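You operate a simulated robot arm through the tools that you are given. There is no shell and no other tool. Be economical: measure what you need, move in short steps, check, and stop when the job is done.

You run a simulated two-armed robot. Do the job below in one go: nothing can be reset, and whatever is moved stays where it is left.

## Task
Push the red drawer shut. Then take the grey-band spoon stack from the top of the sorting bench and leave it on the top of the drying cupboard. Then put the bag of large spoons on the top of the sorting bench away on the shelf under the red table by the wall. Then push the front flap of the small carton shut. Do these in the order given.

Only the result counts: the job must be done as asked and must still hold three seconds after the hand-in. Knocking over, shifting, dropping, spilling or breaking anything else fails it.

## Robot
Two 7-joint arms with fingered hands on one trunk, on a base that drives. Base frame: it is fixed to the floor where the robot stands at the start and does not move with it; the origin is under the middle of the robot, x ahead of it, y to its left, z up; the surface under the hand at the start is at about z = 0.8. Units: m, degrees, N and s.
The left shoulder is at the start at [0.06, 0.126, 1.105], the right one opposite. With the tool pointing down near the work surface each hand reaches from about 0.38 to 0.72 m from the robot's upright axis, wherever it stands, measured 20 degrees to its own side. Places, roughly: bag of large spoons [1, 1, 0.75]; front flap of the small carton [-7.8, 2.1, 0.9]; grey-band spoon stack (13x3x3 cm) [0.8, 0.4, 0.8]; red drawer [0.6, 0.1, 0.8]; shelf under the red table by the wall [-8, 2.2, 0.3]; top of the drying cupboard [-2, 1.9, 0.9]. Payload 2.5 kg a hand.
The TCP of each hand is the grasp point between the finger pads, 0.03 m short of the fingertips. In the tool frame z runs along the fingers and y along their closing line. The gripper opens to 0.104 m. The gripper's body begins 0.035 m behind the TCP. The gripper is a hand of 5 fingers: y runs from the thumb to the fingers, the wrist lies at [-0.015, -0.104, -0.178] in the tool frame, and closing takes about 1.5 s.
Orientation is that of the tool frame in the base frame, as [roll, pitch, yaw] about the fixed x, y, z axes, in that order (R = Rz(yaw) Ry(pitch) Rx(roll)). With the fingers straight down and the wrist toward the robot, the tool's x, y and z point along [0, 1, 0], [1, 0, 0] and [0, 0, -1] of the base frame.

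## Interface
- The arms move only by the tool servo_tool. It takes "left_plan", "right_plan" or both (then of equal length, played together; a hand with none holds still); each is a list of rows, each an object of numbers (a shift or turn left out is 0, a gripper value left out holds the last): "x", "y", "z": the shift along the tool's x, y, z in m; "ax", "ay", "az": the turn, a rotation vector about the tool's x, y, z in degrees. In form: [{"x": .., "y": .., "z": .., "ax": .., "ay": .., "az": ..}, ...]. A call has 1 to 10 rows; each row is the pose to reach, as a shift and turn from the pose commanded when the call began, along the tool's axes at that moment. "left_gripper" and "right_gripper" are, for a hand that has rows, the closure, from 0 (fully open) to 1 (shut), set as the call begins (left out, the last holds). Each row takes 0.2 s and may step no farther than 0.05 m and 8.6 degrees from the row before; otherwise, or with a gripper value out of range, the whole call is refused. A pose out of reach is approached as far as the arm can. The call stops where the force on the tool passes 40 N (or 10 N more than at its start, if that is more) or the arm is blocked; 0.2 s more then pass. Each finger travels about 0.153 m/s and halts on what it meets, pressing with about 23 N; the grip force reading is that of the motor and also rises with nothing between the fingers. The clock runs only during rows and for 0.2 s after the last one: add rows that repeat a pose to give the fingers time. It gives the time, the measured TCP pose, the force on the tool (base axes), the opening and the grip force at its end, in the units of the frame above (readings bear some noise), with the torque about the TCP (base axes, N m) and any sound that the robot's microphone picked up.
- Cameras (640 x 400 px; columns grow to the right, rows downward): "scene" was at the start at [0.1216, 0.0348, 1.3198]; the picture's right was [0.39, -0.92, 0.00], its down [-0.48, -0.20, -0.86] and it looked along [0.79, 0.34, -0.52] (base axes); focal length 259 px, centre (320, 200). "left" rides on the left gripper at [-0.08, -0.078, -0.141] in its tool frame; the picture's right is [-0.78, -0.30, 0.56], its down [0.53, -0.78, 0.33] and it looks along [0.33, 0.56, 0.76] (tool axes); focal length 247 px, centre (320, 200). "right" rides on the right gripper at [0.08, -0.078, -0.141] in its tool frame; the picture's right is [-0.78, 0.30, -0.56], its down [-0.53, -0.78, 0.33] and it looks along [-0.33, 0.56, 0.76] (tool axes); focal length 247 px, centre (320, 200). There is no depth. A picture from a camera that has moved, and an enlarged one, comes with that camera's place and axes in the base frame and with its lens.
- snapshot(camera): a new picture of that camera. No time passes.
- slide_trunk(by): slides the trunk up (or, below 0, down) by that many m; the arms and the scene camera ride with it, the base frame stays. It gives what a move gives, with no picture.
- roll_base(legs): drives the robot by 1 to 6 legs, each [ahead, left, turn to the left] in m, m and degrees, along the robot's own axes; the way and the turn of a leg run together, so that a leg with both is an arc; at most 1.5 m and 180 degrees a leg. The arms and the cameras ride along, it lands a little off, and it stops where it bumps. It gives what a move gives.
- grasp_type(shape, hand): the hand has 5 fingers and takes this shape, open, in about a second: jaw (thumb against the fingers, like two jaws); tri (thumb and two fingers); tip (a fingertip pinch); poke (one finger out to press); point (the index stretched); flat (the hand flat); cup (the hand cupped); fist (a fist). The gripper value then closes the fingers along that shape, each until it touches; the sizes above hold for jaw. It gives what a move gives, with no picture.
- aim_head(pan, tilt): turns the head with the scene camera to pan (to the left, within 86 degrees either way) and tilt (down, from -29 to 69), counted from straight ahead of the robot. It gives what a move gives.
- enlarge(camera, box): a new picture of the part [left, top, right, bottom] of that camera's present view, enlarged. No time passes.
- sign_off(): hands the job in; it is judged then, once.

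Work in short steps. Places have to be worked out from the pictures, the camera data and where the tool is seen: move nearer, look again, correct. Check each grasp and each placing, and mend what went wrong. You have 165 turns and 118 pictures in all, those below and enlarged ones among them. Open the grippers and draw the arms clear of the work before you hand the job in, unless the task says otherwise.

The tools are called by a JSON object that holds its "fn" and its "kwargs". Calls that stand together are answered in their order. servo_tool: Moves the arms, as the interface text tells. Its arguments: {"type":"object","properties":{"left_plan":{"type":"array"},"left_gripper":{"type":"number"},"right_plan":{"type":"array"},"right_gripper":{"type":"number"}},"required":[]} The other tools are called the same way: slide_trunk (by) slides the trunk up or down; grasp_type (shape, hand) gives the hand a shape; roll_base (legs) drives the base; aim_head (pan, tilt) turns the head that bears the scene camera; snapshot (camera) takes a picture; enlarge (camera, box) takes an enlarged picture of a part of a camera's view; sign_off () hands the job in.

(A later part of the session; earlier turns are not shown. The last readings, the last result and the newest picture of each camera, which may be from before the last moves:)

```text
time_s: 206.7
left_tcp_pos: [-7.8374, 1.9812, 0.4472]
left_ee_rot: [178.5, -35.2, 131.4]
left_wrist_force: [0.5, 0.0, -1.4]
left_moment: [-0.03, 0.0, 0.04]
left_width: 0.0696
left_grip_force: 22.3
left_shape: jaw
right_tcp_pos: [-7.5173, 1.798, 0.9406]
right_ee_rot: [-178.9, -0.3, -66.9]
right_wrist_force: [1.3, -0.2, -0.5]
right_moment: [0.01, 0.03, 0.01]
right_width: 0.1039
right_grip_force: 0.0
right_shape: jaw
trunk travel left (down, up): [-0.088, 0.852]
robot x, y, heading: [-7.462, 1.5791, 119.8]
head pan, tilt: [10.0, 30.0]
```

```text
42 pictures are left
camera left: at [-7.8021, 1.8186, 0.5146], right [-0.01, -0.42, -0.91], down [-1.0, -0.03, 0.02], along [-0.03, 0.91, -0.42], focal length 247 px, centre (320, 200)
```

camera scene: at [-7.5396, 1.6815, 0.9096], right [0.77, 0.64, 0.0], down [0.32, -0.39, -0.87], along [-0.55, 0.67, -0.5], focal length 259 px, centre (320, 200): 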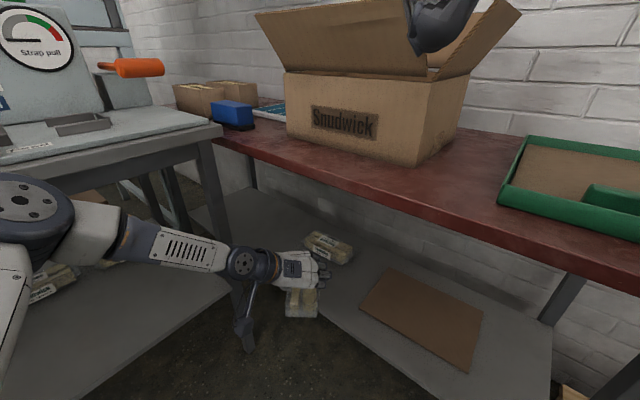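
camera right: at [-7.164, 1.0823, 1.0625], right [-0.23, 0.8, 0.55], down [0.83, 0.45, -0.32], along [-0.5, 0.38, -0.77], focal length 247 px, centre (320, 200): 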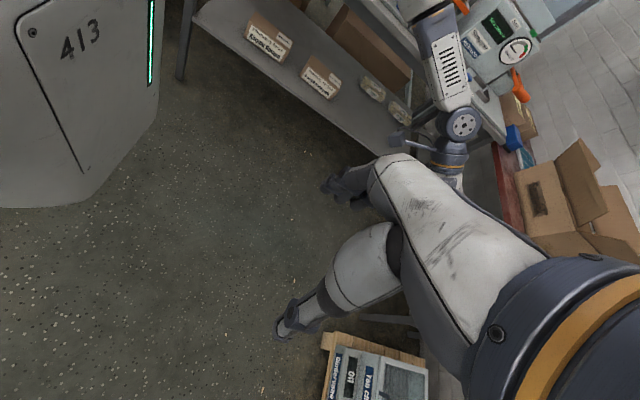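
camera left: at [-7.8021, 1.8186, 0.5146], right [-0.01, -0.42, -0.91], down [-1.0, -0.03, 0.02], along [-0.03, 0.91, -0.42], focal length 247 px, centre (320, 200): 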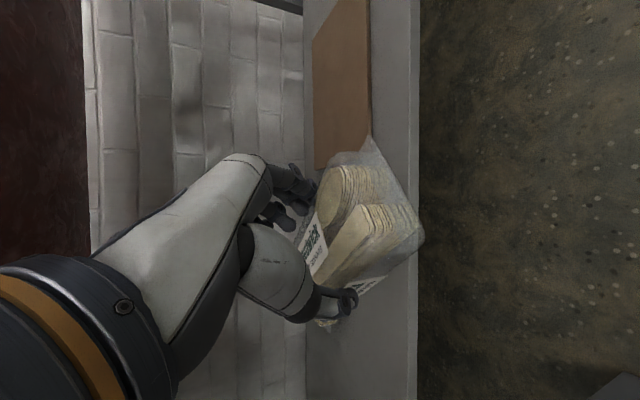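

Shelf front y≈2.02 and board left edge x≈-7.76 are confirmed. The elbow is near the strapper bench plane, so I'll move straight in along +y by 0.11 m, keeping x.

{"fn": "roll_base", "kwargs": {"legs": [[0.095, -0.055, 0]]}}

{"fn": "snapshot", "kwargs": {"camera": "left"}}

{"fn": "snapshot", "kwargs": {"camera": "scene"}}

```text
time_s: 207.9
left_tcp_pos: [-7.8353, 2.0907, 0.4479]
left_ee_rot: [178.6, -35.3, 131.4]
left_wrist_force: [0.2, 1.1, -0.1]
left_moment: [0.0, -0.02, -0.02]
left_width: 0.0694
left_grip_force: 22.7
left_shape: jaw
right_tcp_pos: [-7.5166, 1.9079, 0.9395]
right_ee_rot: [-178.9, -0.1, -66.9]
right_wrist_force: [-0.3, -0.6, -0.4]
right_moment: [-0.02, 0.0, -0.02]
right_width: 0.1041
right_grip_force: 0.1
right_shape: jaw
trunk travel left (down, up): [-0.088, 0.852]
robot x, y, heading: [-7.4593, 1.6859, 119.3]
head pan, tilt: [10.0, 30.0]
```

```text
41 pictures are left
camera left: at [-7.8009, 1.9279, 0.5146], right [-0.01, -0.42, -0.91], down [-1.0, -0.03, 0.02], along [-0.03, 0.91, -0.42], focal length 247 px, centre (320, 200)
```

left: 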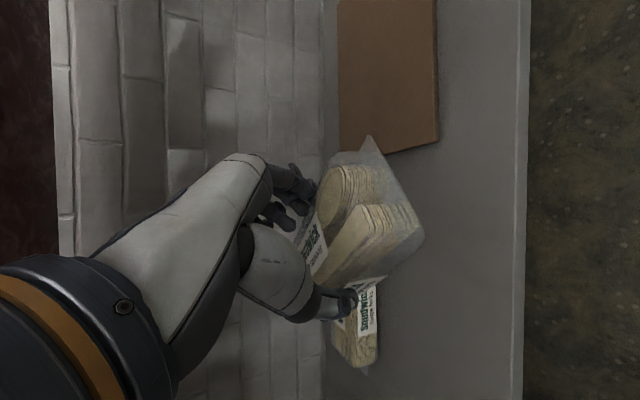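

```text
40 pictures are left
camera scene: at [-7.5384, 1.7906, 0.9096], right [0.77, 0.64, 0.0], down [0.32, -0.39, -0.87], along [-0.55, 0.67, -0.5], focal length 259 px, centre (320, 200)
```

scene: 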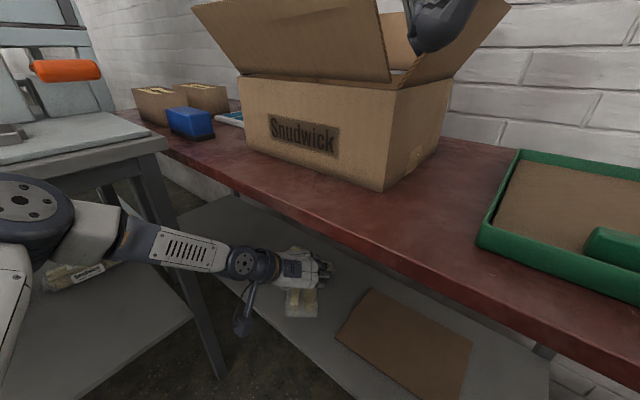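

The shelf positions confirm the bag will land clear of both the other bag and the board. I'll lower the trunk 0.06 and check force, then finish gently.

{"fn": "slide_trunk", "kwargs": {"by": -0.06}}

{"fn": "slide_trunk", "kwargs": {"by": -0.015}}

{"fn": "snapshot", "kwargs": {"camera": "left"}}

{"fn": "enlarge", "kwargs": {"camera": "scene", "box": [200, 200, 420, 340]}}

```text
time_s: 208.9
left_tcp_pos: [-7.8363, 2.09, 0.3885]
left_ee_rot: [178.1, -35.3, 131.7]
left_wrist_force: [-0.1, -0.5, -1.2]
left_moment: [-0.03, 0.02, 0.04]
left_width: 0.0698
left_grip_force: 23.3
left_shape: jaw
right_tcp_pos: [-7.517, 1.9021, 0.8813]
right_ee_rot: [-178.8, 0.3, -67.0]
right_wrist_force: [-0.2, 1.1, -0.5]
right_moment: [0.0, 0.01, -0.01]
right_width: 0.1037
right_grip_force: 0.1
right_shape: jaw
trunk travel left (down, up): [-0.028, 0.912]
robot x, y, heading: [-7.46, 1.6872, 119.5]
head pan, tilt: [10.0, 30.0]
```

```text
time_s: 209.5
left_tcp_pos: [-7.8361, 2.0883, 0.3795]
left_ee_rot: [177.6, -35.6, 131.8]
left_wrist_force: [-0.4, -0.5, -0.3]
left_moment: [-0.03, -0.03, 0.01]
left_width: 0.0696
left_grip_force: 23.5
left_shape: jaw
right_tcp_pos: [-7.5163, 1.8925, 0.8729]
right_ee_rot: [-178.2, 1.8, -66.9]
right_wrist_force: [0.0, -0.3, -0.9]
right_moment: [0.01, 0.02, -0.01]
right_width: 0.1037
right_grip_force: 0.0
right_shape: jaw
trunk travel left (down, up): [-0.013, 0.927]
robot x, y, heading: [-7.4574, 1.6904, 119.5]
head pan, tilt: [10.0, 30.0]
```

```text
39 pictures are left
camera left: at [-7.8013, 1.9253, 0.4439], right [0.0, -0.4, -0.91], down [-1.0, -0.03, 0.02], along [-0.03, 0.91, -0.4], focal length 247 px, centre (320, 200)
```

left: 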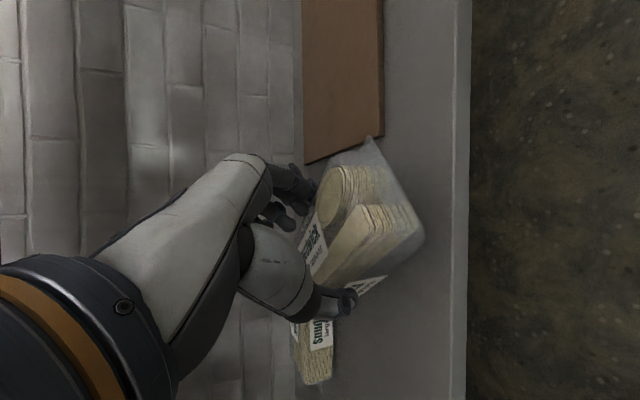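

```text
2.86 times, centred on (310, 270) of scene
camera zoom: at [-7.5406, 1.782, 0.8379], right [0.77, 0.64, 0.01], down [0.32, -0.37, -0.87], along [-0.55, 0.68, -0.49], focal length 739 px, centre (349, 0)
```

zoom: 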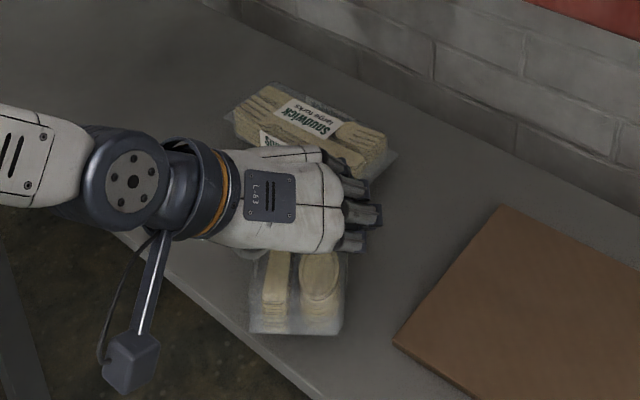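

Both hands tilted slightly and lowering stalled, so some part of the robot is resting on something. I'll raise the trunk 0.04 right away and look for the contact.

{"fn": "slide_trunk", "kwargs": {"by": 0.04}}

{"fn": "snapshot", "kwargs": {"camera": "right"}}

{"fn": "aim_head", "kwargs": {"pan": -40, "tilt": 35}}

{"fn": "snapshot", "kwargs": {"camera": "scene"}}

```text
time_s: 210.4
left_tcp_pos: [-7.8368, 2.0908, 0.4123]
left_ee_rot: [178.5, -35.2, 131.5]
left_wrist_force: [0.3, -0.2, -0.3]
left_moment: [0.01, -0.01, 0.05]
left_width: 0.0699
left_grip_force: 23.2
left_shape: jaw
right_tcp_pos: [-7.5175, 1.9093, 0.904]
right_ee_rot: [-178.9, -0.3, -67.1]
right_wrist_force: [-0.5, 0.3, -1.4]
right_moment: [0.0, 0.01, -0.03]
right_width: 0.1039
right_grip_force: 0.0
right_shape: jaw
trunk travel left (down, up): [-0.053, 0.887]
robot x, y, heading: [-7.46, 1.6943, 119.6]
head pan, tilt: [10.0, 30.0]
```

```text
37 pictures are left
camera right: at [-7.4147, 1.8649, 1.0452], right [-0.59, 0.6, 0.55], down [0.51, 0.8, -0.32], along [-0.63, 0.09, -0.77], focal length 247 px, centre (320, 200)
```

right: 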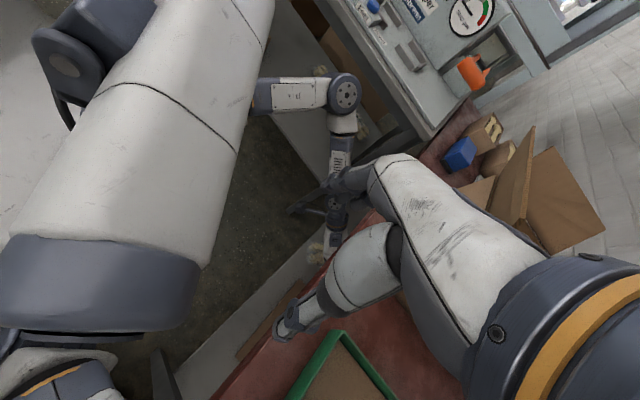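

```text
time_s: 211.5
left_tcp_pos: [-7.8369, 2.0911, 0.4116]
left_ee_rot: [178.7, -35.1, 131.4]
left_wrist_force: [0.2, -0.4, -0.4]
left_moment: [-0.01, 0.0, -0.04]
left_width: 0.0699
left_grip_force: 22.9
left_shape: jaw
right_tcp_pos: [-7.5159, 1.9075, 0.9046]
right_ee_rot: [-178.9, -0.2, -67.0]
right_wrist_force: [-0.1, -0.1, -0.3]
right_moment: [0.01, 0.01, 0.01]
right_width: 0.104
right_grip_force: 0.1
right_shape: jaw
trunk travel left (down, up): [-0.053, 0.887]
robot x, y, heading: [-7.4596, 1.6868, 119.4]
head pan, tilt: [-40.0, 35.0]
```

```text
36 pictures are left
camera scene: at [-7.4649, 1.8075, 0.8669], right [0.98, -0.18, 0.0], down [-0.1, -0.56, -0.82], along [0.15, 0.81, -0.57], focal length 259 px, centre (320, 200)
```

scene: 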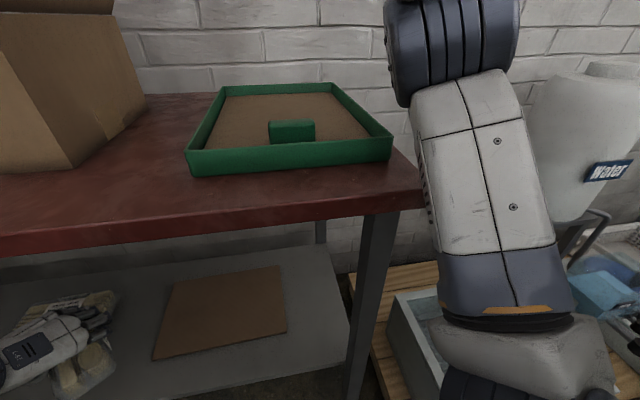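

The right upper arm is close to the water keg and the chest on the pallet. I'll zoom in to check the keg and the gap.

{"fn": "enlarge", "kwargs": {"camera": "scene", "box": [340, 40, 640, 400]}}

{"fn": "aim_head", "kwargs": {"pan": -75, "tilt": 40}}

{"fn": "snapshot", "kwargs": {"camera": "scene"}}

```text
1.11 times, centred on (490, 220) of scene
camera zoom: at [-7.4649, 1.8075, 0.8669], right [0.98, -0.18, 0.0], down [-0.1, -0.56, -0.82], along [0.15, 0.81, -0.57], focal length 287 px, centre (131, 178)
```

zoom: 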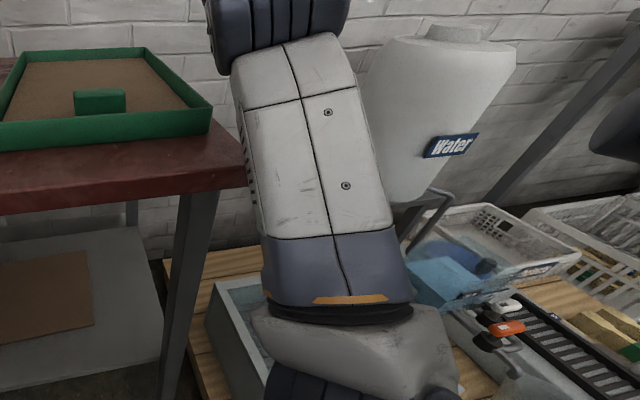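

```text
time_s: 212.6
left_tcp_pos: [-7.8363, 2.0906, 0.4115]
left_ee_rot: [178.6, -35.1, 131.4]
left_wrist_force: [-0.5, -0.9, -1.0]
left_moment: [-0.03, -0.02, 0.0]
left_width: 0.0698
left_grip_force: 23.2
left_shape: jaw
right_tcp_pos: [-7.514, 1.909, 0.9048]
right_ee_rot: [-178.3, -0.1, -67.1]
right_wrist_force: [26.7, 21.6, 2.8]
right_moment: [0.34, -0.4, 0.09]
right_width: 0.0778
right_grip_force: 0.1
right_shape: jaw
trunk travel left (down, up): [-0.053, 0.887]
robot x, y, heading: [-7.4566, 1.6853, 119.3]
head pan, tilt: [-75.0, 40.0]
```

```text
34 pictures are left
camera scene: at [-7.4264, 1.7855, 0.8584], right [0.76, -0.64, 0.0], down [-0.42, -0.5, -0.76], along [0.49, 0.58, -0.65], focal length 259 px, centre (320, 200)
```

scene: 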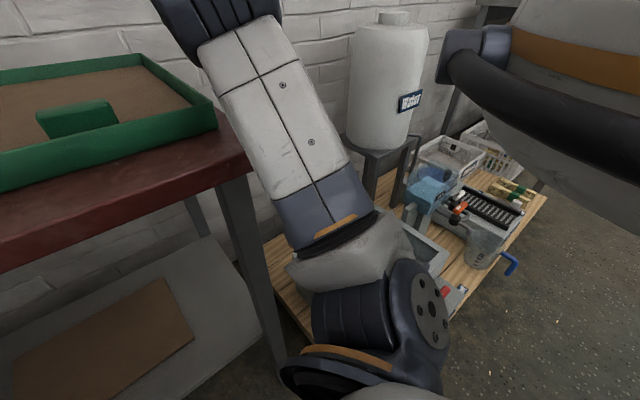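

The keg is upright; the right shoulder links hover over the chest on the pallet, so I mustn't go below the earlier no-contact height (travel 0.028). The head touched the right hand too, so I'll turn it back, lower the trunk to that height, then lower the last bit with the arm.

{"fn": "aim_head", "kwargs": {"pan": 10, "tilt": 30}}

{"fn": "slide_trunk", "kwargs": {"by": -0.022}}

{"fn": "servo_tool", "kwargs": {"left_plan": [{"x": -0.012, "z": 0.002}, {"x": -0.023, "z": 0.005}, {"x": -0.034, "z": 0.007}, {"x": -0.034, "z": 0.007}]}}

{"fn": "snapshot", "kwargs": {"camera": "left"}}

```text
time_s: 214.1
left_tcp_pos: [-7.836, 2.091, 0.4125]
left_ee_rot: [178.4, -35.2, 131.5]
left_wrist_force: [-0.5, -0.1, -1.7]
left_moment: [-0.04, -0.03, 0.03]
left_width: 0.0698
left_grip_force: 23.0
left_shape: jaw
right_tcp_pos: [-7.517, 1.9075, 0.904]
right_ee_rot: [-178.8, -0.2, -67.0]
right_wrist_force: [-1.3, 0.3, 0.0]
right_moment: [0.02, 0.03, -0.01]
right_width: 0.1038
right_grip_force: 0.1
right_shape: jaw
trunk travel left (down, up): [-0.053, 0.887]
robot x, y, heading: [-7.46, 1.6877, 119.4]
head pan, tilt: [10.0, 30.0]
```

```text
time_s: 214.8
left_tcp_pos: [-7.8371, 2.0902, 0.3912]
left_ee_rot: [178.3, -35.3, 131.5]
left_wrist_force: [-0.7, 0.3, -2.2]
left_moment: [0.01, 0.0, -0.01]
left_width: 0.0698
left_grip_force: 23.5
left_shape: jaw
right_tcp_pos: [-7.5166, 1.9051, 0.8839]
right_ee_rot: [-178.8, 0.1, -67.0]
right_wrist_force: [-0.1, 0.1, 0.1]
right_moment: [-0.02, 0.0, 0.03]
right_width: 0.1038
right_grip_force: 0.0
right_shape: jaw
trunk travel left (down, up): [-0.031, 0.909]
robot x, y, heading: [-7.4637, 1.6853, 119.2]
head pan, tilt: [10.0, 30.0]
```

```text
time_s: 215.8
left_tcp_pos: [-7.8211, 2.073, 0.3654]
left_ee_rot: [178.3, -35.4, 131.6]
left_wrist_force: [-0.1, 0.4, -0.7]
left_moment: [-0.01, -0.01, -0.01]
left_width: 0.0693
left_grip_force: 23.1
left_shape: jaw
right_tcp_pos: [-7.5163, 1.9058, 0.8842]
right_ee_rot: [-178.9, 0.0, -67.1]
right_wrist_force: [0.0, -0.4, 0.5]
right_moment: [0.02, 0.0, -0.02]
right_width: 0.1038
right_grip_force: 0.1
right_shape: jaw
trunk travel left (down, up): [-0.031, 0.909]
robot x, y, heading: [-7.4604, 1.6838, 119.5]
head pan, tilt: [10.0, 30.0]
```

```text
33 pictures are left
camera left: at [-7.7855, 1.9097, 0.433], right [-0.01, -0.41, -0.91], down [-1.0, -0.03, 0.02], along [-0.03, 0.91, -0.41], focal length 247 px, centre (320, 200)
```

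left: 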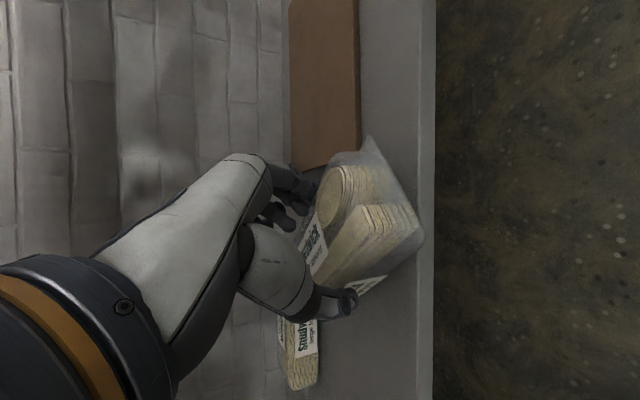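

There's still no contact at TCP z 0.365, and the bag is near the shelf's front edge. I'll move 2 cm inward and down another centimetre.

{"fn": "servo_tool", "kwargs": {"left_plan": [{"x": 0.016, "z": 0.0115}, {"x": 0.013, "z": 0.016}, {"x": 0.0107, "z": 0.0196}]}}

{"fn": "servo_tool", "kwargs": {"left_plan": [{"x": -0.003, "z": 0.004}, {"x": -0.006, "z": 0.008}, {"x": -0.006, "z": 0.008}]}}

{"fn": "enlarge", "kwargs": {"camera": "scene", "box": [200, 200, 420, 340]}}

```text
time_s: 216.6
left_tcp_pos: [-7.8343, 2.0794, 0.3661]
left_ee_rot: [178.3, -35.4, 131.6]
left_wrist_force: [0.7, 0.2, -0.4]
left_moment: [-0.01, -0.04, -0.01]
left_width: 0.0697
left_grip_force: 23.2
left_shape: jaw
left hand out of reach, approached as far as the arm can: row 1, 2, 3
right_tcp_pos: [-7.5162, 1.9049, 0.8836]
right_ee_rot: [-178.8, 0.0, -67.1]
right_wrist_force: [-0.3, -0.2, 0.2]
right_moment: [0.0, 0.0, 0.0]
right_width: 0.1039
right_grip_force: 0.0
right_shape: jaw
trunk travel left (down, up): [-0.031, 0.909]
robot x, y, heading: [-7.4584, 1.69, 119.7]
head pan, tilt: [10.0, 30.0]
```

```text
time_s: 217.4
left_tcp_pos: [-7.8355, 2.075, 0.3615]
left_ee_rot: [178.2, -35.4, 131.7]
left_wrist_force: [-0.2, 0.7, -1.9]
left_moment: [-0.02, -0.03, -0.04]
left_width: 0.0696
left_grip_force: 22.9
left_shape: jaw
left hand out of reach, approached as far as the arm can: row 1, 2, 3
right_tcp_pos: [-7.517, 1.9068, 0.8833]
right_ee_rot: [-178.8, 0.1, -67.0]
right_wrist_force: [-0.1, -0.4, 0.8]
right_moment: [-0.01, -0.03, 0.01]
right_width: 0.1038
right_grip_force: 0.1
right_shape: jaw
trunk travel left (down, up): [-0.031, 0.909]
robot x, y, heading: [-7.4616, 1.6888, 119.6]
head pan, tilt: [10.0, 30.0]
```

```text
2.86 times, centred on (310, 270) of scene
camera zoom: at [-7.5388, 1.7885, 0.853], right [0.77, 0.64, 0.0], down [0.32, -0.38, -0.87], along [-0.55, 0.67, -0.5], focal length 739 px, centre (349, 0)
```

zoom: 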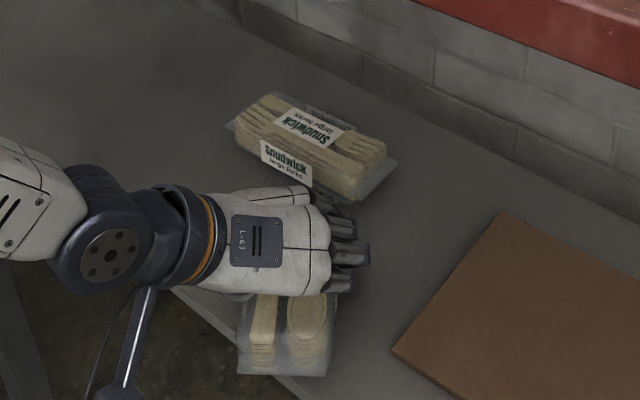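

The bag is 1 cm or so above the shelf with room on all sides. Shifting 2 cm to the right should free some reach for lowering further.

{"fn": "servo_tool", "kwargs": {"left_plan": [{"y": 0.01}, {"y": 0.02}, {"y": 0.02, "x": -0.004, "z": 0.005}, {"y": 0.02, "x": -0.008, "z": 0.01}, {"y": 0.02, "x": -0.012, "z": 0.015}]}}

```text
time_s: 218.6
left_tcp_pos: [-7.8224, 2.0719, 0.3621]
left_ee_rot: [178.4, -35.4, 131.4]
left_wrist_force: [-0.1, 0.3, -0.5]
left_moment: [-0.05, -0.04, -0.02]
left_width: 0.0697
left_grip_force: 23.2
left_shape: jaw
left hand out of reach, approached as far as the arm can: row 1, 2, 3, 4, 5
right_tcp_pos: [-7.5166, 1.9055, 0.8841]
right_ee_rot: [-178.8, 0.1, -67.0]
right_wrist_force: [0.0, -0.2, -0.1]
right_moment: [-0.01, 0.0, 0.04]
right_width: 0.104
right_grip_force: 0.1
right_shape: jaw
trunk travel left (down, up): [-0.031, 0.909]
robot x, y, heading: [-7.4596, 1.6866, 119.2]
head pan, tilt: [10.0, 30.0]
```

The arm is at its limit, so I'll lower the trunk 8 mm and watch for tilt or contact force.

{"fn": "slide_trunk", "kwargs": {"by": -0.008}}

{"fn": "servo_tool", "kwargs": {"left_plan": [{"x": -0.008, "z": -0.0015}, {"x": -0.016, "z": 0.0}, {"x": -0.016, "z": 0.0}]}}

```text
time_s: 219.2
left_tcp_pos: [-7.8235, 2.0724, 0.3569]
left_ee_rot: [178.0, -35.5, 131.7]
left_wrist_force: [-1.3, 0.0, -0.9]
left_moment: [-0.01, -0.03, 0.0]
left_width: 0.0698
left_grip_force: 23.0
left_shape: jaw
right_tcp_pos: [-7.5168, 1.9005, 0.8797]
right_ee_rot: [-178.5, 0.8, -66.9]
right_wrist_force: [0.0, -0.8, 0.3]
right_moment: [0.01, 0.01, 0.03]
right_width: 0.1036
right_grip_force: 0.0
right_shape: jaw
trunk travel left (down, up): [-0.023, 0.917]
robot x, y, heading: [-7.4591, 1.6857, 119.5]
head pan, tilt: [10.0, 30.0]
```

```text
time_s: 220.0
left_tcp_pos: [-7.8152, 2.0625, 0.3512]
left_ee_rot: [177.6, -36.0, 131.9]
left_wrist_force: [-0.9, 2.5, 9.5]
left_moment: [0.43, -0.01, 0.08]
left_width: 0.0698
left_grip_force: 23.3
left_shape: jaw
right_tcp_pos: [-7.5164, 1.8987, 0.8791]
right_ee_rot: [-178.5, 0.8, -67.0]
right_wrist_force: [1.2, -0.3, 0.8]
right_moment: [0.01, 0.01, -0.04]
right_width: 0.1038
right_grip_force: 0.1
right_shape: jaw
trunk travel left (down, up): [-0.023, 0.917]
robot x, y, heading: [-7.4612, 1.6847, 119.5]
head pan, tilt: [10.0, 30.0]
```

The bag touches the shelf (9.5 N at z 0.351). I'll check its placement relative to the front edge before releasing.

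{"fn": "snapshot", "kwargs": {"camera": "left"}}

{"fn": "enlarge", "kwargs": {"camera": "scene", "box": [200, 200, 420, 340]}}

```text
31 pictures are left
camera left: at [-7.779, 1.8979, 0.4156], right [-0.01, -0.4, -0.92], down [-1.0, -0.03, 0.02], along [-0.03, 0.92, -0.4], focal length 247 px, centre (320, 200)
```

left: 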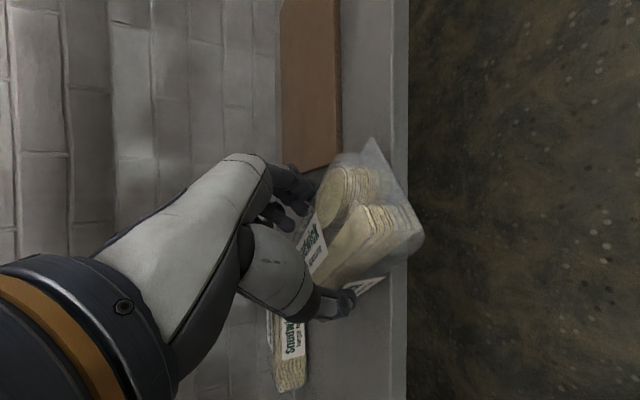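

```text
2.86 times, centred on (310, 270) of scene
camera zoom: at [-7.5399, 1.7853, 0.8459], right [0.77, 0.64, 0.01], down [0.32, -0.38, -0.87], along [-0.55, 0.67, -0.49], focal length 739 px, centre (349, 0)
```

zoom: 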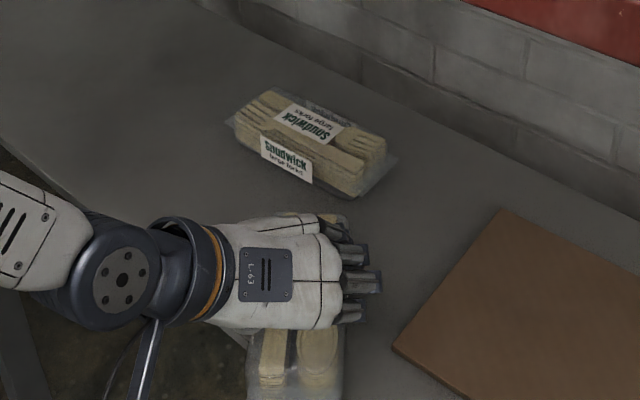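

It sits well except the near end slightly overhangs the edge. I'll release with a small opening, then nudge it inward from its near end.

{"fn": "servo_tool", "kwargs": {"left_plan": [{"z": 0}, {"z": 0}, {"z": 0}, {"z": 0}], "left_gripper": 0.12}}

{"fn": "snapshot", "kwargs": {"camera": "left"}}

```text
time_s: 221.0
left_tcp_pos: [-7.8133, 2.0595, 0.3464]
left_ee_rot: [178.0, -35.4, 131.7]
left_wrist_force: [-0.1, 0.7, 0.9]
left_moment: [-0.03, 0.02, 0.0]
left_width: 0.0917
left_grip_force: 0.0
left_shape: jaw
right_tcp_pos: [-7.5173, 1.8982, 0.8781]
right_ee_rot: [-178.5, 0.9, -67.0]
right_wrist_force: [0.1, -0.6, -0.7]
right_moment: [0.01, 0.0, 0.01]
right_width: 0.1037
right_grip_force: 0.1
right_shape: jaw
trunk travel left (down, up): [-0.023, 0.917]
robot x, y, heading: [-7.4616, 1.6878, 119.7]
head pan, tilt: [10.0, 30.0]
```

```text
29 pictures are left
camera left: at [-7.7786, 1.8964, 0.4143], right [0.0, -0.41, -0.91], down [-1.0, -0.03, 0.02], along [-0.03, 0.91, -0.41], focal length 247 px, centre (320, 200)
```

left: 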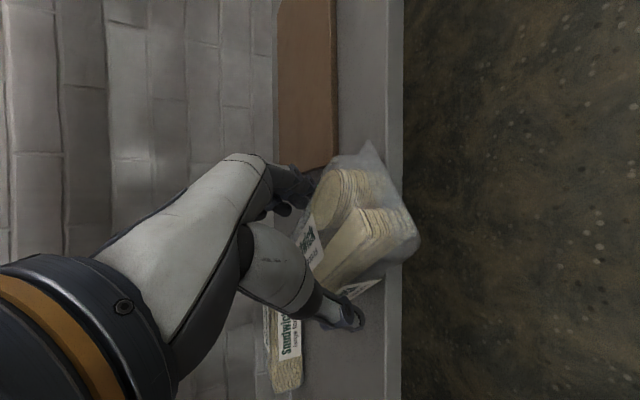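

It is released and resting on the shelf. I'll raise the hand clear by the trunk 0.1 m and look at the bag.

{"fn": "slide_trunk", "kwargs": {"by": 0.02}}

{"fn": "slide_trunk", "kwargs": {"by": 0.08}}

{"fn": "snapshot", "kwargs": {"camera": "left"}}

{"fn": "snapshot", "kwargs": {"camera": "scene"}}

```text
time_s: 221.7
left_tcp_pos: [-7.814, 2.0611, 0.365]
left_ee_rot: [178.6, -35.3, 131.5]
left_wrist_force: [-0.3, 0.8, -0.1]
left_moment: [0.0, 0.03, 0.0]
left_width: 0.0915
left_grip_force: 0.1
left_shape: jaw
right_tcp_pos: [-7.5172, 1.9099, 0.895]
right_ee_rot: [-178.9, -0.4, -66.9]
right_wrist_force: [0.5, -0.7, 1.0]
right_moment: [0.04, -0.01, 0.03]
right_width: 0.1039
right_grip_force: 0.1
right_shape: jaw
trunk travel left (down, up): [-0.043, 0.897]
robot x, y, heading: [-7.4585, 1.6879, 119.4]
head pan, tilt: [10.0, 30.0]
```

```text
time_s: 222.8
left_tcp_pos: [-7.8141, 2.0604, 0.4451]
left_ee_rot: [178.5, -35.2, 131.4]
left_wrist_force: [1.5, 0.0, -0.8]
left_moment: [0.02, 0.03, -0.03]
left_width: 0.0914
left_grip_force: 0.0
left_shape: jaw
right_tcp_pos: [-7.5163, 1.9075, 0.9743]
right_ee_rot: [-178.9, -0.1, -66.9]
right_wrist_force: [-0.3, 0.5, 0.3]
right_moment: [0.01, 0.0, 0.04]
right_width: 0.1041
right_grip_force: 0.2
right_shape: jaw
trunk travel left (down, up): [-0.123, 0.817]
robot x, y, heading: [-7.4583, 1.6863, 119.9]
head pan, tilt: [10.0, 30.0]
```

```text
28 pictures are left
camera left: at [-7.7783, 1.8978, 0.5131], right [-0.01, -0.42, -0.91], down [-1.0, -0.03, 0.02], along [-0.03, 0.91, -0.42], focal length 247 px, centre (320, 200)
```

left: 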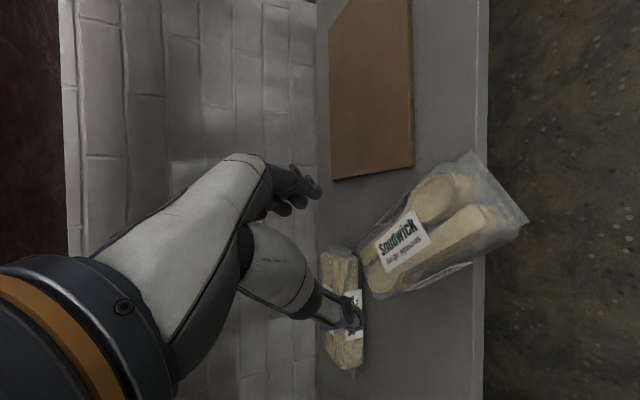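

```text
27 pictures are left
camera scene: at [-7.5384, 1.7906, 0.9446], right [0.77, 0.64, 0.0], down [0.32, -0.39, -0.87], along [-0.55, 0.67, -0.5], focal length 259 px, centre (320, 200)
```

scene: 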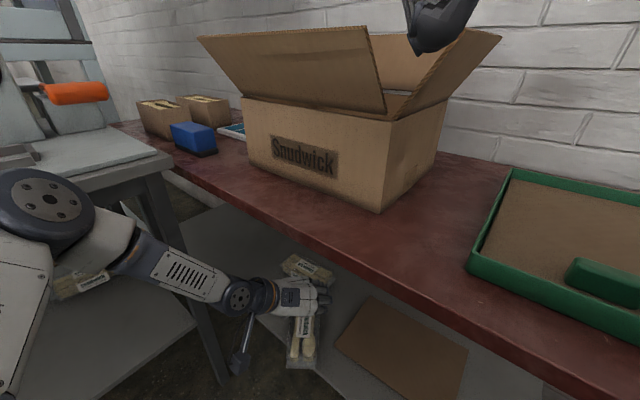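

The bag rests on the shelf with its near corner overhanging ~3 cm and ~4 cm of free room ahead. I'll back off with the base, close the fingers, and nudge the near end inward.

{"fn": "roll_base", "kwargs": {"legs": [[-0.13, 0, 0]]}}

{"fn": "servo_tool", "kwargs": {"left_plan": [{"z": 0}, {"z": 0}, {"z": 0}, {"z": 0}, {"z": 0}], "left_gripper": 1}}

{"fn": "slide_trunk", "kwargs": {"by": -0.08}}

{"fn": "snapshot", "kwargs": {"camera": "left"}}

```text
time_s: 224.1
left_tcp_pos: [-7.7505, 1.9491, 0.4462]
left_ee_rot: [178.6, -35.2, 131.5]
left_wrist_force: [0.3, -0.4, 0.4]
left_moment: [-0.01, 0.0, -0.03]
left_width: 0.0915
left_grip_force: 0.0
left_shape: jaw
right_tcp_pos: [-7.4533, 1.7964, 0.9754]
right_ee_rot: [-178.9, -0.2, -67.0]
right_wrist_force: [0.5, -0.1, 0.5]
right_moment: [-0.01, 0.01, 0.0]
right_width: 0.1039
right_grip_force: 0.2
right_shape: jaw
trunk travel left (down, up): [-0.123, 0.817]
robot x, y, heading: [-7.3972, 1.5793, 119.4]
head pan, tilt: [10.0, 30.0]
```

```text
time_s: 225.3
left_tcp_pos: [-7.751, 1.9494, 0.4454]
left_ee_rot: [178.5, -35.2, 131.5]
left_wrist_force: [0.7, -0.5, 0.5]
left_moment: [0.0, -0.03, 0.02]
left_width: 0.0
left_grip_force: 22.4
left_shape: jaw
right_tcp_pos: [-7.4532, 1.796, 0.975]
right_ee_rot: [-178.9, -0.2, -67.0]
right_wrist_force: [0.5, -1.3, 0.0]
right_moment: [-0.02, 0.0, 0.02]
right_width: 0.1039
right_grip_force: 0.0
right_shape: jaw
trunk travel left (down, up): [-0.123, 0.817]
robot x, y, heading: [-7.3937, 1.5746, 119.4]
head pan, tilt: [10.0, 30.0]
```

```text
time_s: 226.5
left_tcp_pos: [-7.7504, 1.9495, 0.3656]
left_ee_rot: [178.6, -35.3, 131.4]
left_wrist_force: [0.4, 0.1, -0.6]
left_moment: [0.01, -0.01, 0.0]
left_width: 0.0
left_grip_force: 23.0
left_shape: jaw
right_tcp_pos: [-7.4523, 1.7966, 0.8941]
right_ee_rot: [-178.9, -0.2, -67.0]
right_wrist_force: [0.3, -0.2, -0.1]
right_moment: [-0.01, -0.02, 0.0]
right_width: 0.1039
right_grip_force: 0.0
right_shape: jaw
trunk travel left (down, up): [-0.043, 0.897]
robot x, y, heading: [-7.3963, 1.5743, 119.4]
head pan, tilt: [10.0, 30.0]
```

```text
26 pictures are left
camera left: at [-7.7153, 1.7868, 0.4331], right [-0.01, -0.42, -0.91], down [-1.0, -0.03, 0.02], along [-0.03, 0.91, -0.42], focal length 247 px, centre (320, 200)
```

left: 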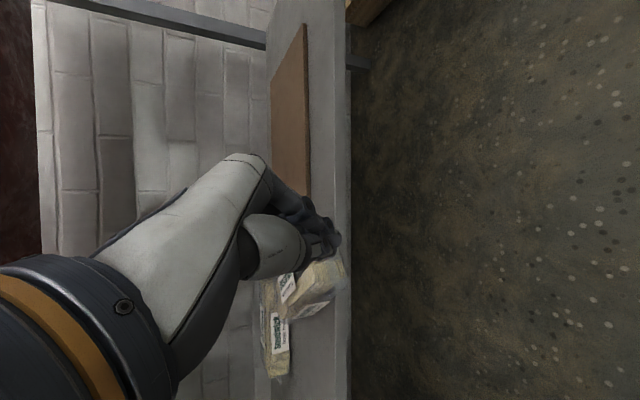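

The fingertips are just behind the bag's near end, and moving along heading 119° brings them to its centre. I'll push forward 0.06 m.

{"fn": "roll_base", "kwargs": {"legs": [[0.06, 0, 0]]}}

{"fn": "snapshot", "kwargs": {"camera": "left"}}

```text
time_s: 227.4
left_tcp_pos: [-7.7804, 2.0025, 0.3653]
left_ee_rot: [178.5, -35.2, 131.3]
left_wrist_force: [0.3, -0.1, -0.2]
left_moment: [0.0, 0.03, 0.0]
left_width: 0.0
left_grip_force: 23.3
left_shape: jaw
right_tcp_pos: [-7.4828, 1.8487, 0.8941]
right_ee_rot: [-178.9, -0.2, -67.0]
right_wrist_force: [0.3, -0.3, -0.9]
right_moment: [0.02, -0.01, -0.01]
right_width: 0.1039
right_grip_force: 0.2
right_shape: jaw
trunk travel left (down, up): [-0.043, 0.897]
robot x, y, heading: [-7.4279, 1.6308, 119.2]
head pan, tilt: [10.0, 30.0]
```

```text
25 pictures are left
camera left: at [-7.7448, 1.8393, 0.4331], right [-0.01, -0.42, -0.91], down [-1.0, -0.03, 0.02], along [-0.03, 0.91, -0.42], focal length 247 px, centre (320, 200)
```

left: 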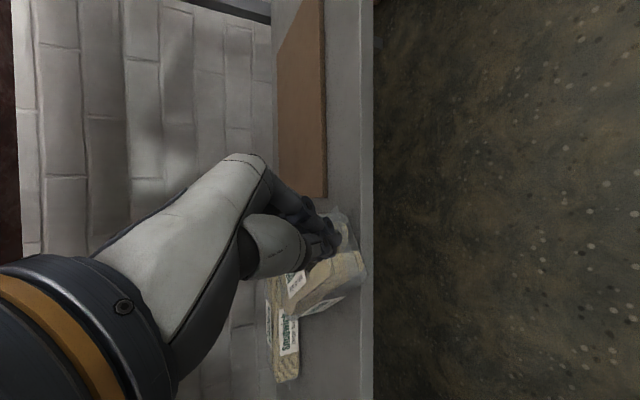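

It's unclear how far it moved. I'll back off and raise to look.

{"fn": "roll_base", "kwargs": {"legs": [[-0.1, 0, 0]]}}

{"fn": "snapshot", "kwargs": {"camera": "left"}}

{"fn": "enlarge", "kwargs": {"camera": "scene", "box": [200, 190, 420, 330]}}

```text
time_s: 228.6
left_tcp_pos: [-7.7313, 1.9165, 0.3652]
left_ee_rot: [178.7, -35.3, 131.2]
left_wrist_force: [-1.0, 0.5, -0.2]
left_moment: [0.0, -0.02, 0.0]
left_width: 0.0
left_grip_force: 23.6
left_shape: jaw
right_tcp_pos: [-7.4335, 1.7628, 0.8951]
right_ee_rot: [-178.9, -0.1, -67.1]
right_wrist_force: [0.4, -0.1, -0.1]
right_moment: [0.01, 0.01, 0.01]
right_width: 0.1036
right_grip_force: 0.1
right_shape: jaw
trunk travel left (down, up): [-0.043, 0.897]
robot x, y, heading: [-7.3805, 1.5383, 119.2]
head pan, tilt: [10.0, 30.0]
```

```text
24 pictures are left
camera left: at [-7.6961, 1.7533, 0.433], right [-0.01, -0.42, -0.91], down [-1.0, -0.03, 0.02], along [-0.03, 0.91, -0.42], focal length 247 px, centre (320, 200)
```

left: 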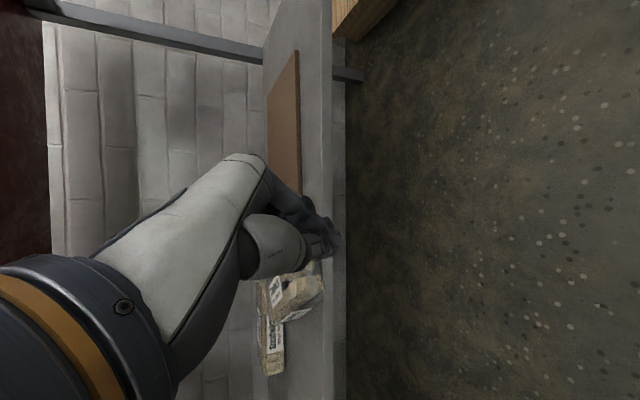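

```text
2.86 times, centred on (310, 260) of scene
camera zoom: at [-7.4563, 1.6458, 0.8646], right [0.77, 0.64, 0.0], down [0.32, -0.39, -0.87], along [-0.55, 0.67, -0.5], focal length 739 px, centre (349, 29)
```

zoom: 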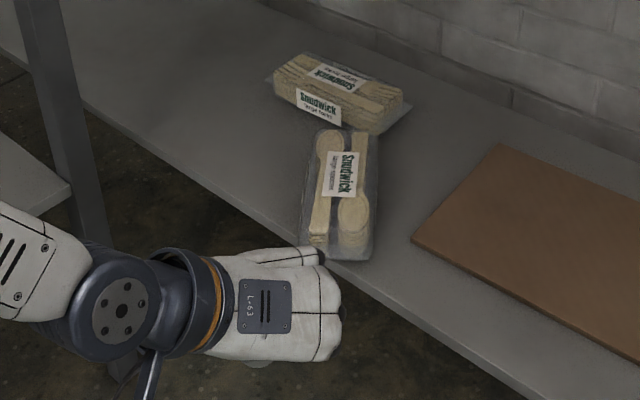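

The bag now lies fully on the shelf, and the forks bag and board are unmoved. Now the carton: its front flap hinge is at y≈2.14, z≈0.874 and the flap leans outward to about y 2.05, z 0.964, x -8.0…-7.69. I'll back off, raise the trunk, and re-extend this same hand (fingers shut) to use as the pusher.

{"fn": "roll_base", "kwargs": {"legs": [[-0.25, 0, 0]]}}

{"fn": "slide_trunk", "kwargs": {"by": 0.4}}

{"fn": "servo_tool", "kwargs": {"left_plan": [{"x": 0.035, "z": -0.015}, {"x": 0.07, "z": -0.03}, {"x": 0.11, "z": -0.035}, {"x": 0.145, "z": -0.04}, {"x": 0.165, "z": -0.05}]}}

{"fn": "snapshot", "kwargs": {"camera": "scene"}}

```text
time_s: 230.4
left_tcp_pos: [-7.6085, 1.7003, 0.3663]
left_ee_rot: [178.5, -35.2, 131.3]
left_wrist_force: [-0.5, -0.4, 0.0]
left_moment: [0.03, 0.01, -0.01]
left_width: 0.0
left_grip_force: 23.2
left_shape: jaw
right_tcp_pos: [-7.312, 1.5458, 0.8937]
right_ee_rot: [-178.8, -0.2, -67.3]
right_wrist_force: [-0.1, 0.3, 0.0]
right_moment: [-0.02, 0.0, -0.01]
right_width: 0.1036
right_grip_force: 0.1
right_shape: jaw
trunk travel left (down, up): [-0.043, 0.897]
robot x, y, heading: [-7.2562, 1.3261, 119.2]
head pan, tilt: [10.0, 30.0]
```

```text
time_s: 234.2
left_tcp_pos: [-7.6074, 1.699, 0.7647]
left_ee_rot: [178.6, -35.2, 131.2]
left_wrist_force: [-0.4, -0.7, 0.0]
left_moment: [0.01, 0.0, 0.0]
left_width: 0.0
left_grip_force: 22.8
left_shape: jaw
right_tcp_pos: [-7.3119, 1.5466, 1.2944]
right_ee_rot: [-178.9, -0.2, -67.2]
right_wrist_force: [0.7, 0.9, 0.3]
right_moment: [-0.01, 0.02, -0.03]
right_width: 0.1038
right_grip_force: 0.1
right_shape: jaw
trunk travel left (down, up): [-0.443, 0.497]
robot x, y, heading: [-7.255, 1.326, 119.3]
head pan, tilt: [10.0, 30.0]
```

```text
time_s: 235.4
left_tcp_pos: [-7.6793, 1.7774, 0.903]
left_ee_rot: [178.4, -35.2, 131.3]
left_wrist_force: [-0.8, -0.1, -0.1]
left_moment: [0.04, -0.02, 0.0]
left_width: 0.0
left_grip_force: 23.6
left_shape: jaw
right_tcp_pos: [-7.3108, 1.5457, 1.2951]
right_ee_rot: [-178.9, -0.2, -67.2]
right_wrist_force: [-0.3, 0.3, -0.5]
right_moment: [0.0, 0.0, -0.01]
right_width: 0.1038
right_grip_force: 0.0
right_shape: jaw
trunk travel left (down, up): [-0.443, 0.497]
robot x, y, heading: [-7.2539, 1.3247, 119.0]
head pan, tilt: [10.0, 30.0]
```

```text
22 pictures are left
camera scene: at [-7.3337, 1.4286, 1.2646], right [0.77, 0.63, 0.0], down [0.32, -0.39, -0.87], along [-0.55, 0.67, -0.5], focal length 259 px, centre (320, 200)
```

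scene: 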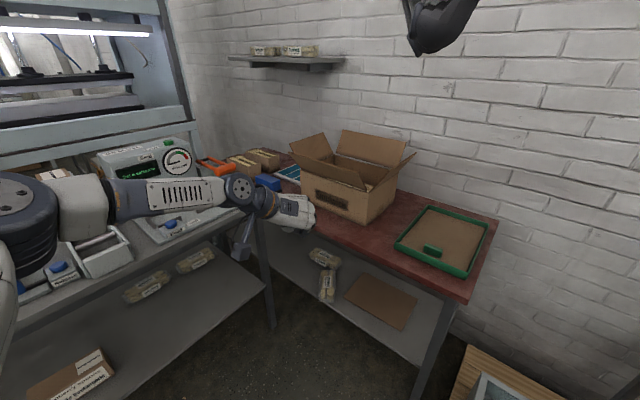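

{"fn": "enlarge", "kwargs": {"camera": "scene", "box": [260, 115, 430, 230]}}

```text
3.48 times, centred on (345, 172) of scene
camera zoom: at [-7.3337, 1.4286, 1.2646], right [0.77, 0.63, 0.0], down [0.32, -0.39, -0.87], along [-0.55, 0.67, -0.5], focal length 900 px, centre (233, 296)
```

zoom: 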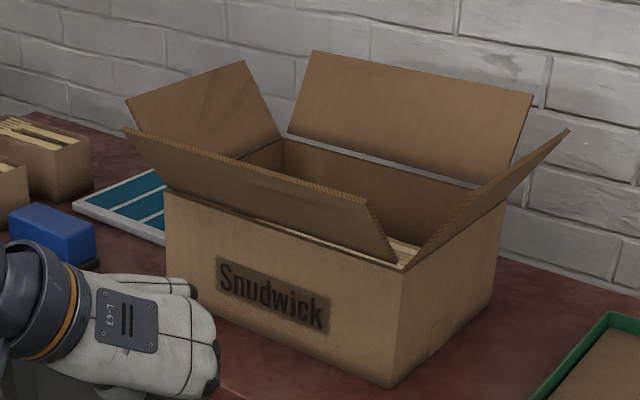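

The flap geometry is clear: hinge y≈2.12, z≈0.86, flap top at y≈2.05, z≈0.955. I'll raise the hand to z 0.96 and drive it to just in front of the flap at x≈-7.88.

{"fn": "slide_trunk", "kwargs": {"by": 0.057}}

{"fn": "roll_base", "kwargs": {"legs": [[0.26, 0.081, 0]]}}

{"fn": "snapshot", "kwargs": {"camera": "scene"}}

```text
time_s: 236.4
left_tcp_pos: [-7.6798, 1.7781, 0.9581]
left_ee_rot: [178.4, -35.2, 131.3]
left_wrist_force: [-0.8, -0.1, 0.5]
left_moment: [-0.04, 0.01, 0.04]
left_width: 0.0
left_grip_force: 23.0
left_shape: jaw
right_tcp_pos: [-7.3122, 1.5459, 1.3518]
right_ee_rot: [-178.9, -0.2, -67.2]
right_wrist_force: [-0.1, 0.4, -0.4]
right_moment: [0.0, -0.03, -0.01]
right_width: 0.104
right_grip_force: 0.1
right_shape: jaw
trunk travel left (down, up): [-0.5, 0.44]
robot x, y, heading: [-7.2552, 1.327, 119.4]
head pan, tilt: [10.0, 30.0]
```

```text
time_s: 238.3
left_tcp_pos: [-7.879, 1.9673, 0.9577]
left_ee_rot: [178.4, -35.1, 131.3]
left_wrist_force: [0.7, -0.3, -0.2]
left_moment: [0.01, -0.01, 0.01]
left_width: 0.0001
left_grip_force: 22.5
left_shape: jaw
right_tcp_pos: [-7.5105, 1.7358, 1.3511]
right_ee_rot: [-178.8, -0.2, -67.1]
right_wrist_force: [0.0, -0.2, 0.3]
right_moment: [-0.01, 0.01, -0.01]
right_width: 0.1035
right_grip_force: 0.0
right_shape: jaw
trunk travel left (down, up): [-0.5, 0.44]
robot x, y, heading: [-7.4534, 1.5135, 119.2]
head pan, tilt: [10.0, 30.0]
```

```text
20 pictures are left
camera scene: at [-7.5331, 1.6173, 1.3216], right [0.77, 0.64, 0.0], down [0.32, -0.39, -0.87], along [-0.55, 0.67, -0.5], focal length 259 px, centre (320, 200)
```

scene: 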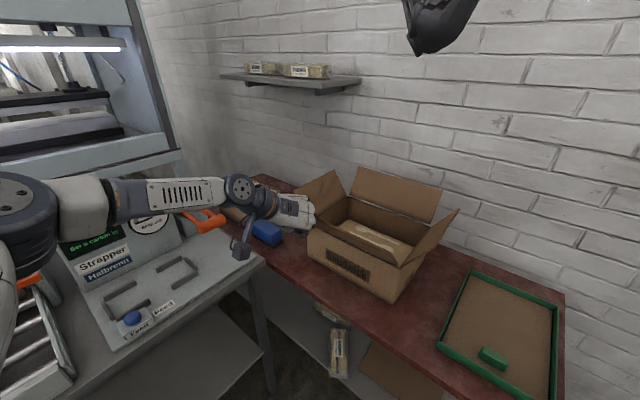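

The hand is right at the flap's left half. I'll push along +y by 0.10 m and look.

{"fn": "roll_base", "kwargs": {"legs": [[0.0875, -0.0485, 0]]}}

{"fn": "enlarge", "kwargs": {"camera": "scene", "box": [200, 130, 480, 310]}}

```text
time_s: 239.5
left_tcp_pos: [-7.8791, 2.0654, 0.9587]
left_ee_rot: [178.5, -35.2, 131.4]
left_wrist_force: [-0.6, -0.6, -0.4]
left_moment: [-0.04, 0.01, 0.03]
left_width: 0.0
left_grip_force: 22.7
left_shape: jaw
right_tcp_pos: [-7.5102, 1.8338, 1.3527]
right_ee_rot: [-178.9, -0.2, -67.2]
right_wrist_force: [-0.9, -0.1, 0.4]
right_moment: [-0.05, -0.01, 0.0]
right_width: 0.1039
right_grip_force: 0.1
right_shape: jaw
trunk travel left (down, up): [-0.5, 0.44]
robot x, y, heading: [-7.4575, 1.614, 119.0]
head pan, tilt: [10.0, 30.0]
```

```text
2.22 times, centred on (340, 220) of scene
camera zoom: at [-7.5332, 1.7166, 1.3216], right [0.77, 0.64, 0.0], down [0.32, -0.39, -0.87], along [-0.55, 0.67, -0.5], focal length 575 px, centre (276, 156)
```

zoom: 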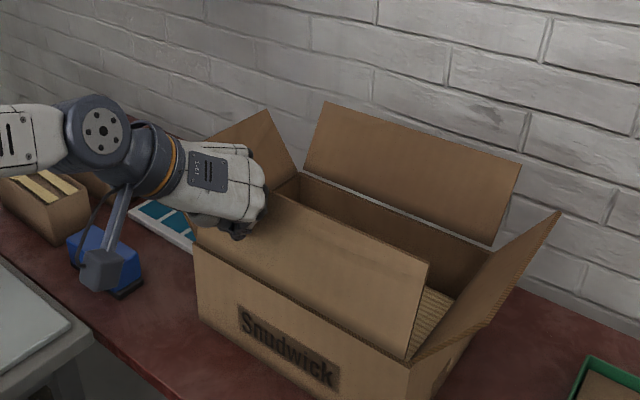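

The flap is swinging up with the hand behind it. I'll continue +y by 0.08 m, shifting slightly right, away from the left flap.

{"fn": "roll_base", "kwargs": {"legs": [[0.0555, -0.065, 0]]}}

{"fn": "enlarge", "kwargs": {"camera": "scene", "box": [200, 130, 480, 310]}}

```text
time_s: 240.6
left_tcp_pos: [-7.851, 2.1454, 0.9585]
left_ee_rot: [178.5, -35.2, 131.5]
left_wrist_force: [0.4, 0.5, -0.2]
left_moment: [0.0, 0.04, 0.01]
left_width: 0.0001
left_grip_force: 23.3
left_shape: jaw
right_tcp_pos: [-7.4822, 1.9143, 1.3526]
right_ee_rot: [-179.0, -0.2, -67.0]
right_wrist_force: [0.2, -0.4, 0.9]
right_moment: [-0.05, 0.0, -0.02]
right_width: 0.1038
right_grip_force: 0.1
right_shape: jaw
trunk travel left (down, up): [-0.5, 0.44]
robot x, y, heading: [-7.4277, 1.6918, 119.3]
head pan, tilt: [10.0, 30.0]
```

```text
2.22 times, centred on (340, 220) of scene
camera zoom: at [-7.5042, 1.7967, 1.3216], right [0.77, 0.64, 0.0], down [0.32, -0.39, -0.87], along [-0.55, 0.67, -0.5], focal length 575 px, centre (276, 156)
```

zoom: 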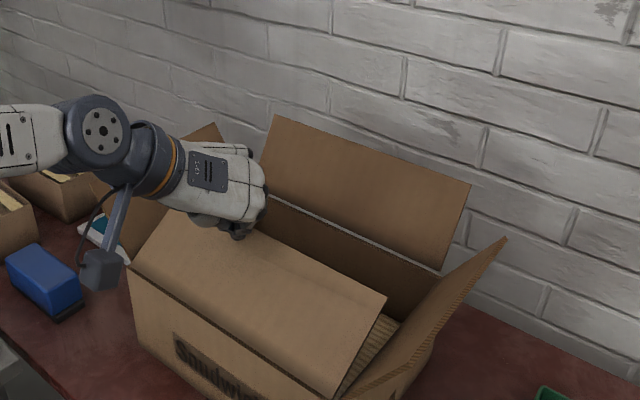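

The flap has passed vertical and is folding inward. I'll move a little further in (and back left), then lower to press it flat.

{"fn": "roll_base", "kwargs": {"legs": [[0.041, 0.012, 0]]}}

{"fn": "slide_trunk", "kwargs": {"by": -0.025}}

{"fn": "enlarge", "kwargs": {"camera": "scene", "box": [200, 130, 480, 310]}}

```text
time_s: 241.5
left_tcp_pos: [-7.8821, 2.1753, 0.9586]
left_ee_rot: [178.3, -35.3, 131.5]
left_wrist_force: [-0.8, -0.6, -0.4]
left_moment: [-0.01, 0.01, 0.0]
left_width: 0.0001
left_grip_force: 23.4
left_shape: jaw
right_tcp_pos: [-7.5137, 1.9427, 1.3515]
right_ee_rot: [-178.8, -0.1, -67.1]
right_wrist_force: [-0.3, 0.1, 0.4]
right_moment: [0.0, 0.0, 0.03]
right_width: 0.1039
right_grip_force: 0.1
right_shape: jaw
trunk travel left (down, up): [-0.5, 0.44]
robot x, y, heading: [-7.4588, 1.7175, 119.6]
head pan, tilt: [10.0, 30.0]
```

```text
time_s: 242.2
left_tcp_pos: [-7.8806, 2.1757, 0.9338]
left_ee_rot: [178.3, -35.5, 131.5]
left_wrist_force: [-2.4, 6.2, 2.0]
left_moment: [0.27, 0.07, 0.01]
left_width: 0.0
left_grip_force: 23.7
left_shape: jaw
right_tcp_pos: [-7.512, 1.9448, 1.327]
right_ee_rot: [-179.0, -0.2, -67.0]
right_wrist_force: [0.0, 0.6, 0.3]
right_moment: [-0.01, -0.01, -0.01]
right_width: 0.104
right_grip_force: 0.0
right_shape: jaw
trunk travel left (down, up): [-0.475, 0.465]
robot x, y, heading: [-7.4573, 1.7237, 119.4]
head pan, tilt: [10.0, 30.0]
```

```text
2.22 times, centred on (340, 220) of scene
camera zoom: at [-7.5351, 1.8265, 1.2966], right [0.77, 0.64, 0.0], down [0.32, -0.39, -0.87], along [-0.55, 0.67, -0.5], focal length 575 px, centre (276, 156)
```

zoom: 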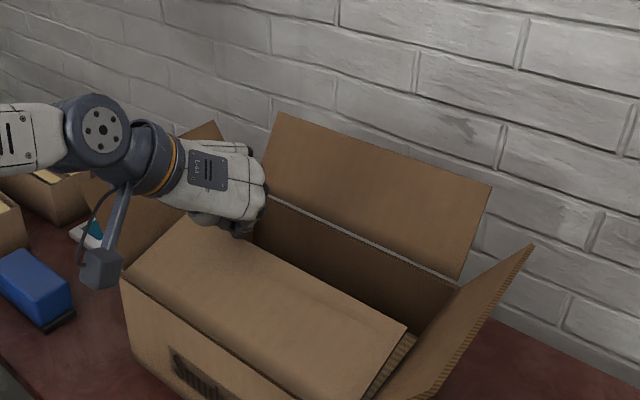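

The flap is almost flat with a light 6 N contact. I'll lower another 15 mm and check.

{"fn": "slide_trunk", "kwargs": {"by": -0.015}}

{"fn": "enlarge", "kwargs": {"camera": "scene", "box": [200, 130, 480, 310]}}

```text
time_s: 242.8
left_tcp_pos: [-7.8823, 2.1767, 0.9192]
left_ee_rot: [178.3, -35.5, 131.8]
left_wrist_force: [-6.1, 16.3, 2.4]
left_moment: [0.54, 0.14, 0.12]
left_width: 0.0002
left_grip_force: 23.4
left_shape: jaw
right_tcp_pos: [-7.513, 1.9439, 1.3114]
right_ee_rot: [-178.9, -0.2, -67.1]
right_wrist_force: [-0.3, -0.3, 1.1]
right_moment: [0.02, -0.03, -0.01]
right_width: 0.1038
right_grip_force: 0.0
right_shape: jaw
trunk travel left (down, up): [-0.46, 0.48]
robot x, y, heading: [-7.4585, 1.7231, 119.5]
head pan, tilt: [10.0, 30.0]
```

```text
2.22 times, centred on (340, 220) of scene
camera zoom: at [-7.5355, 1.8274, 1.2814], right [0.77, 0.64, 0.0], down [0.32, -0.39, -0.87], along [-0.55, 0.67, -0.5], focal length 575 px, centre (276, 156)
```

zoom: 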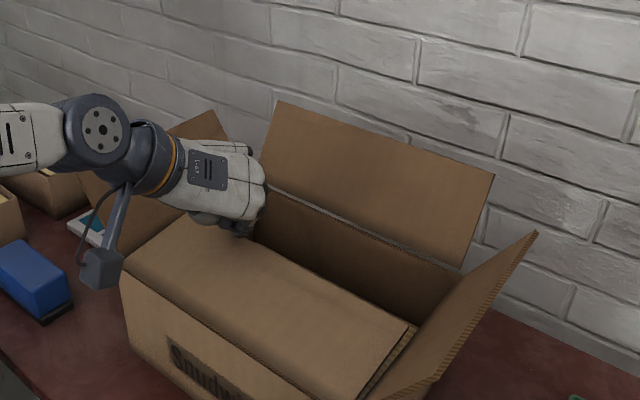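

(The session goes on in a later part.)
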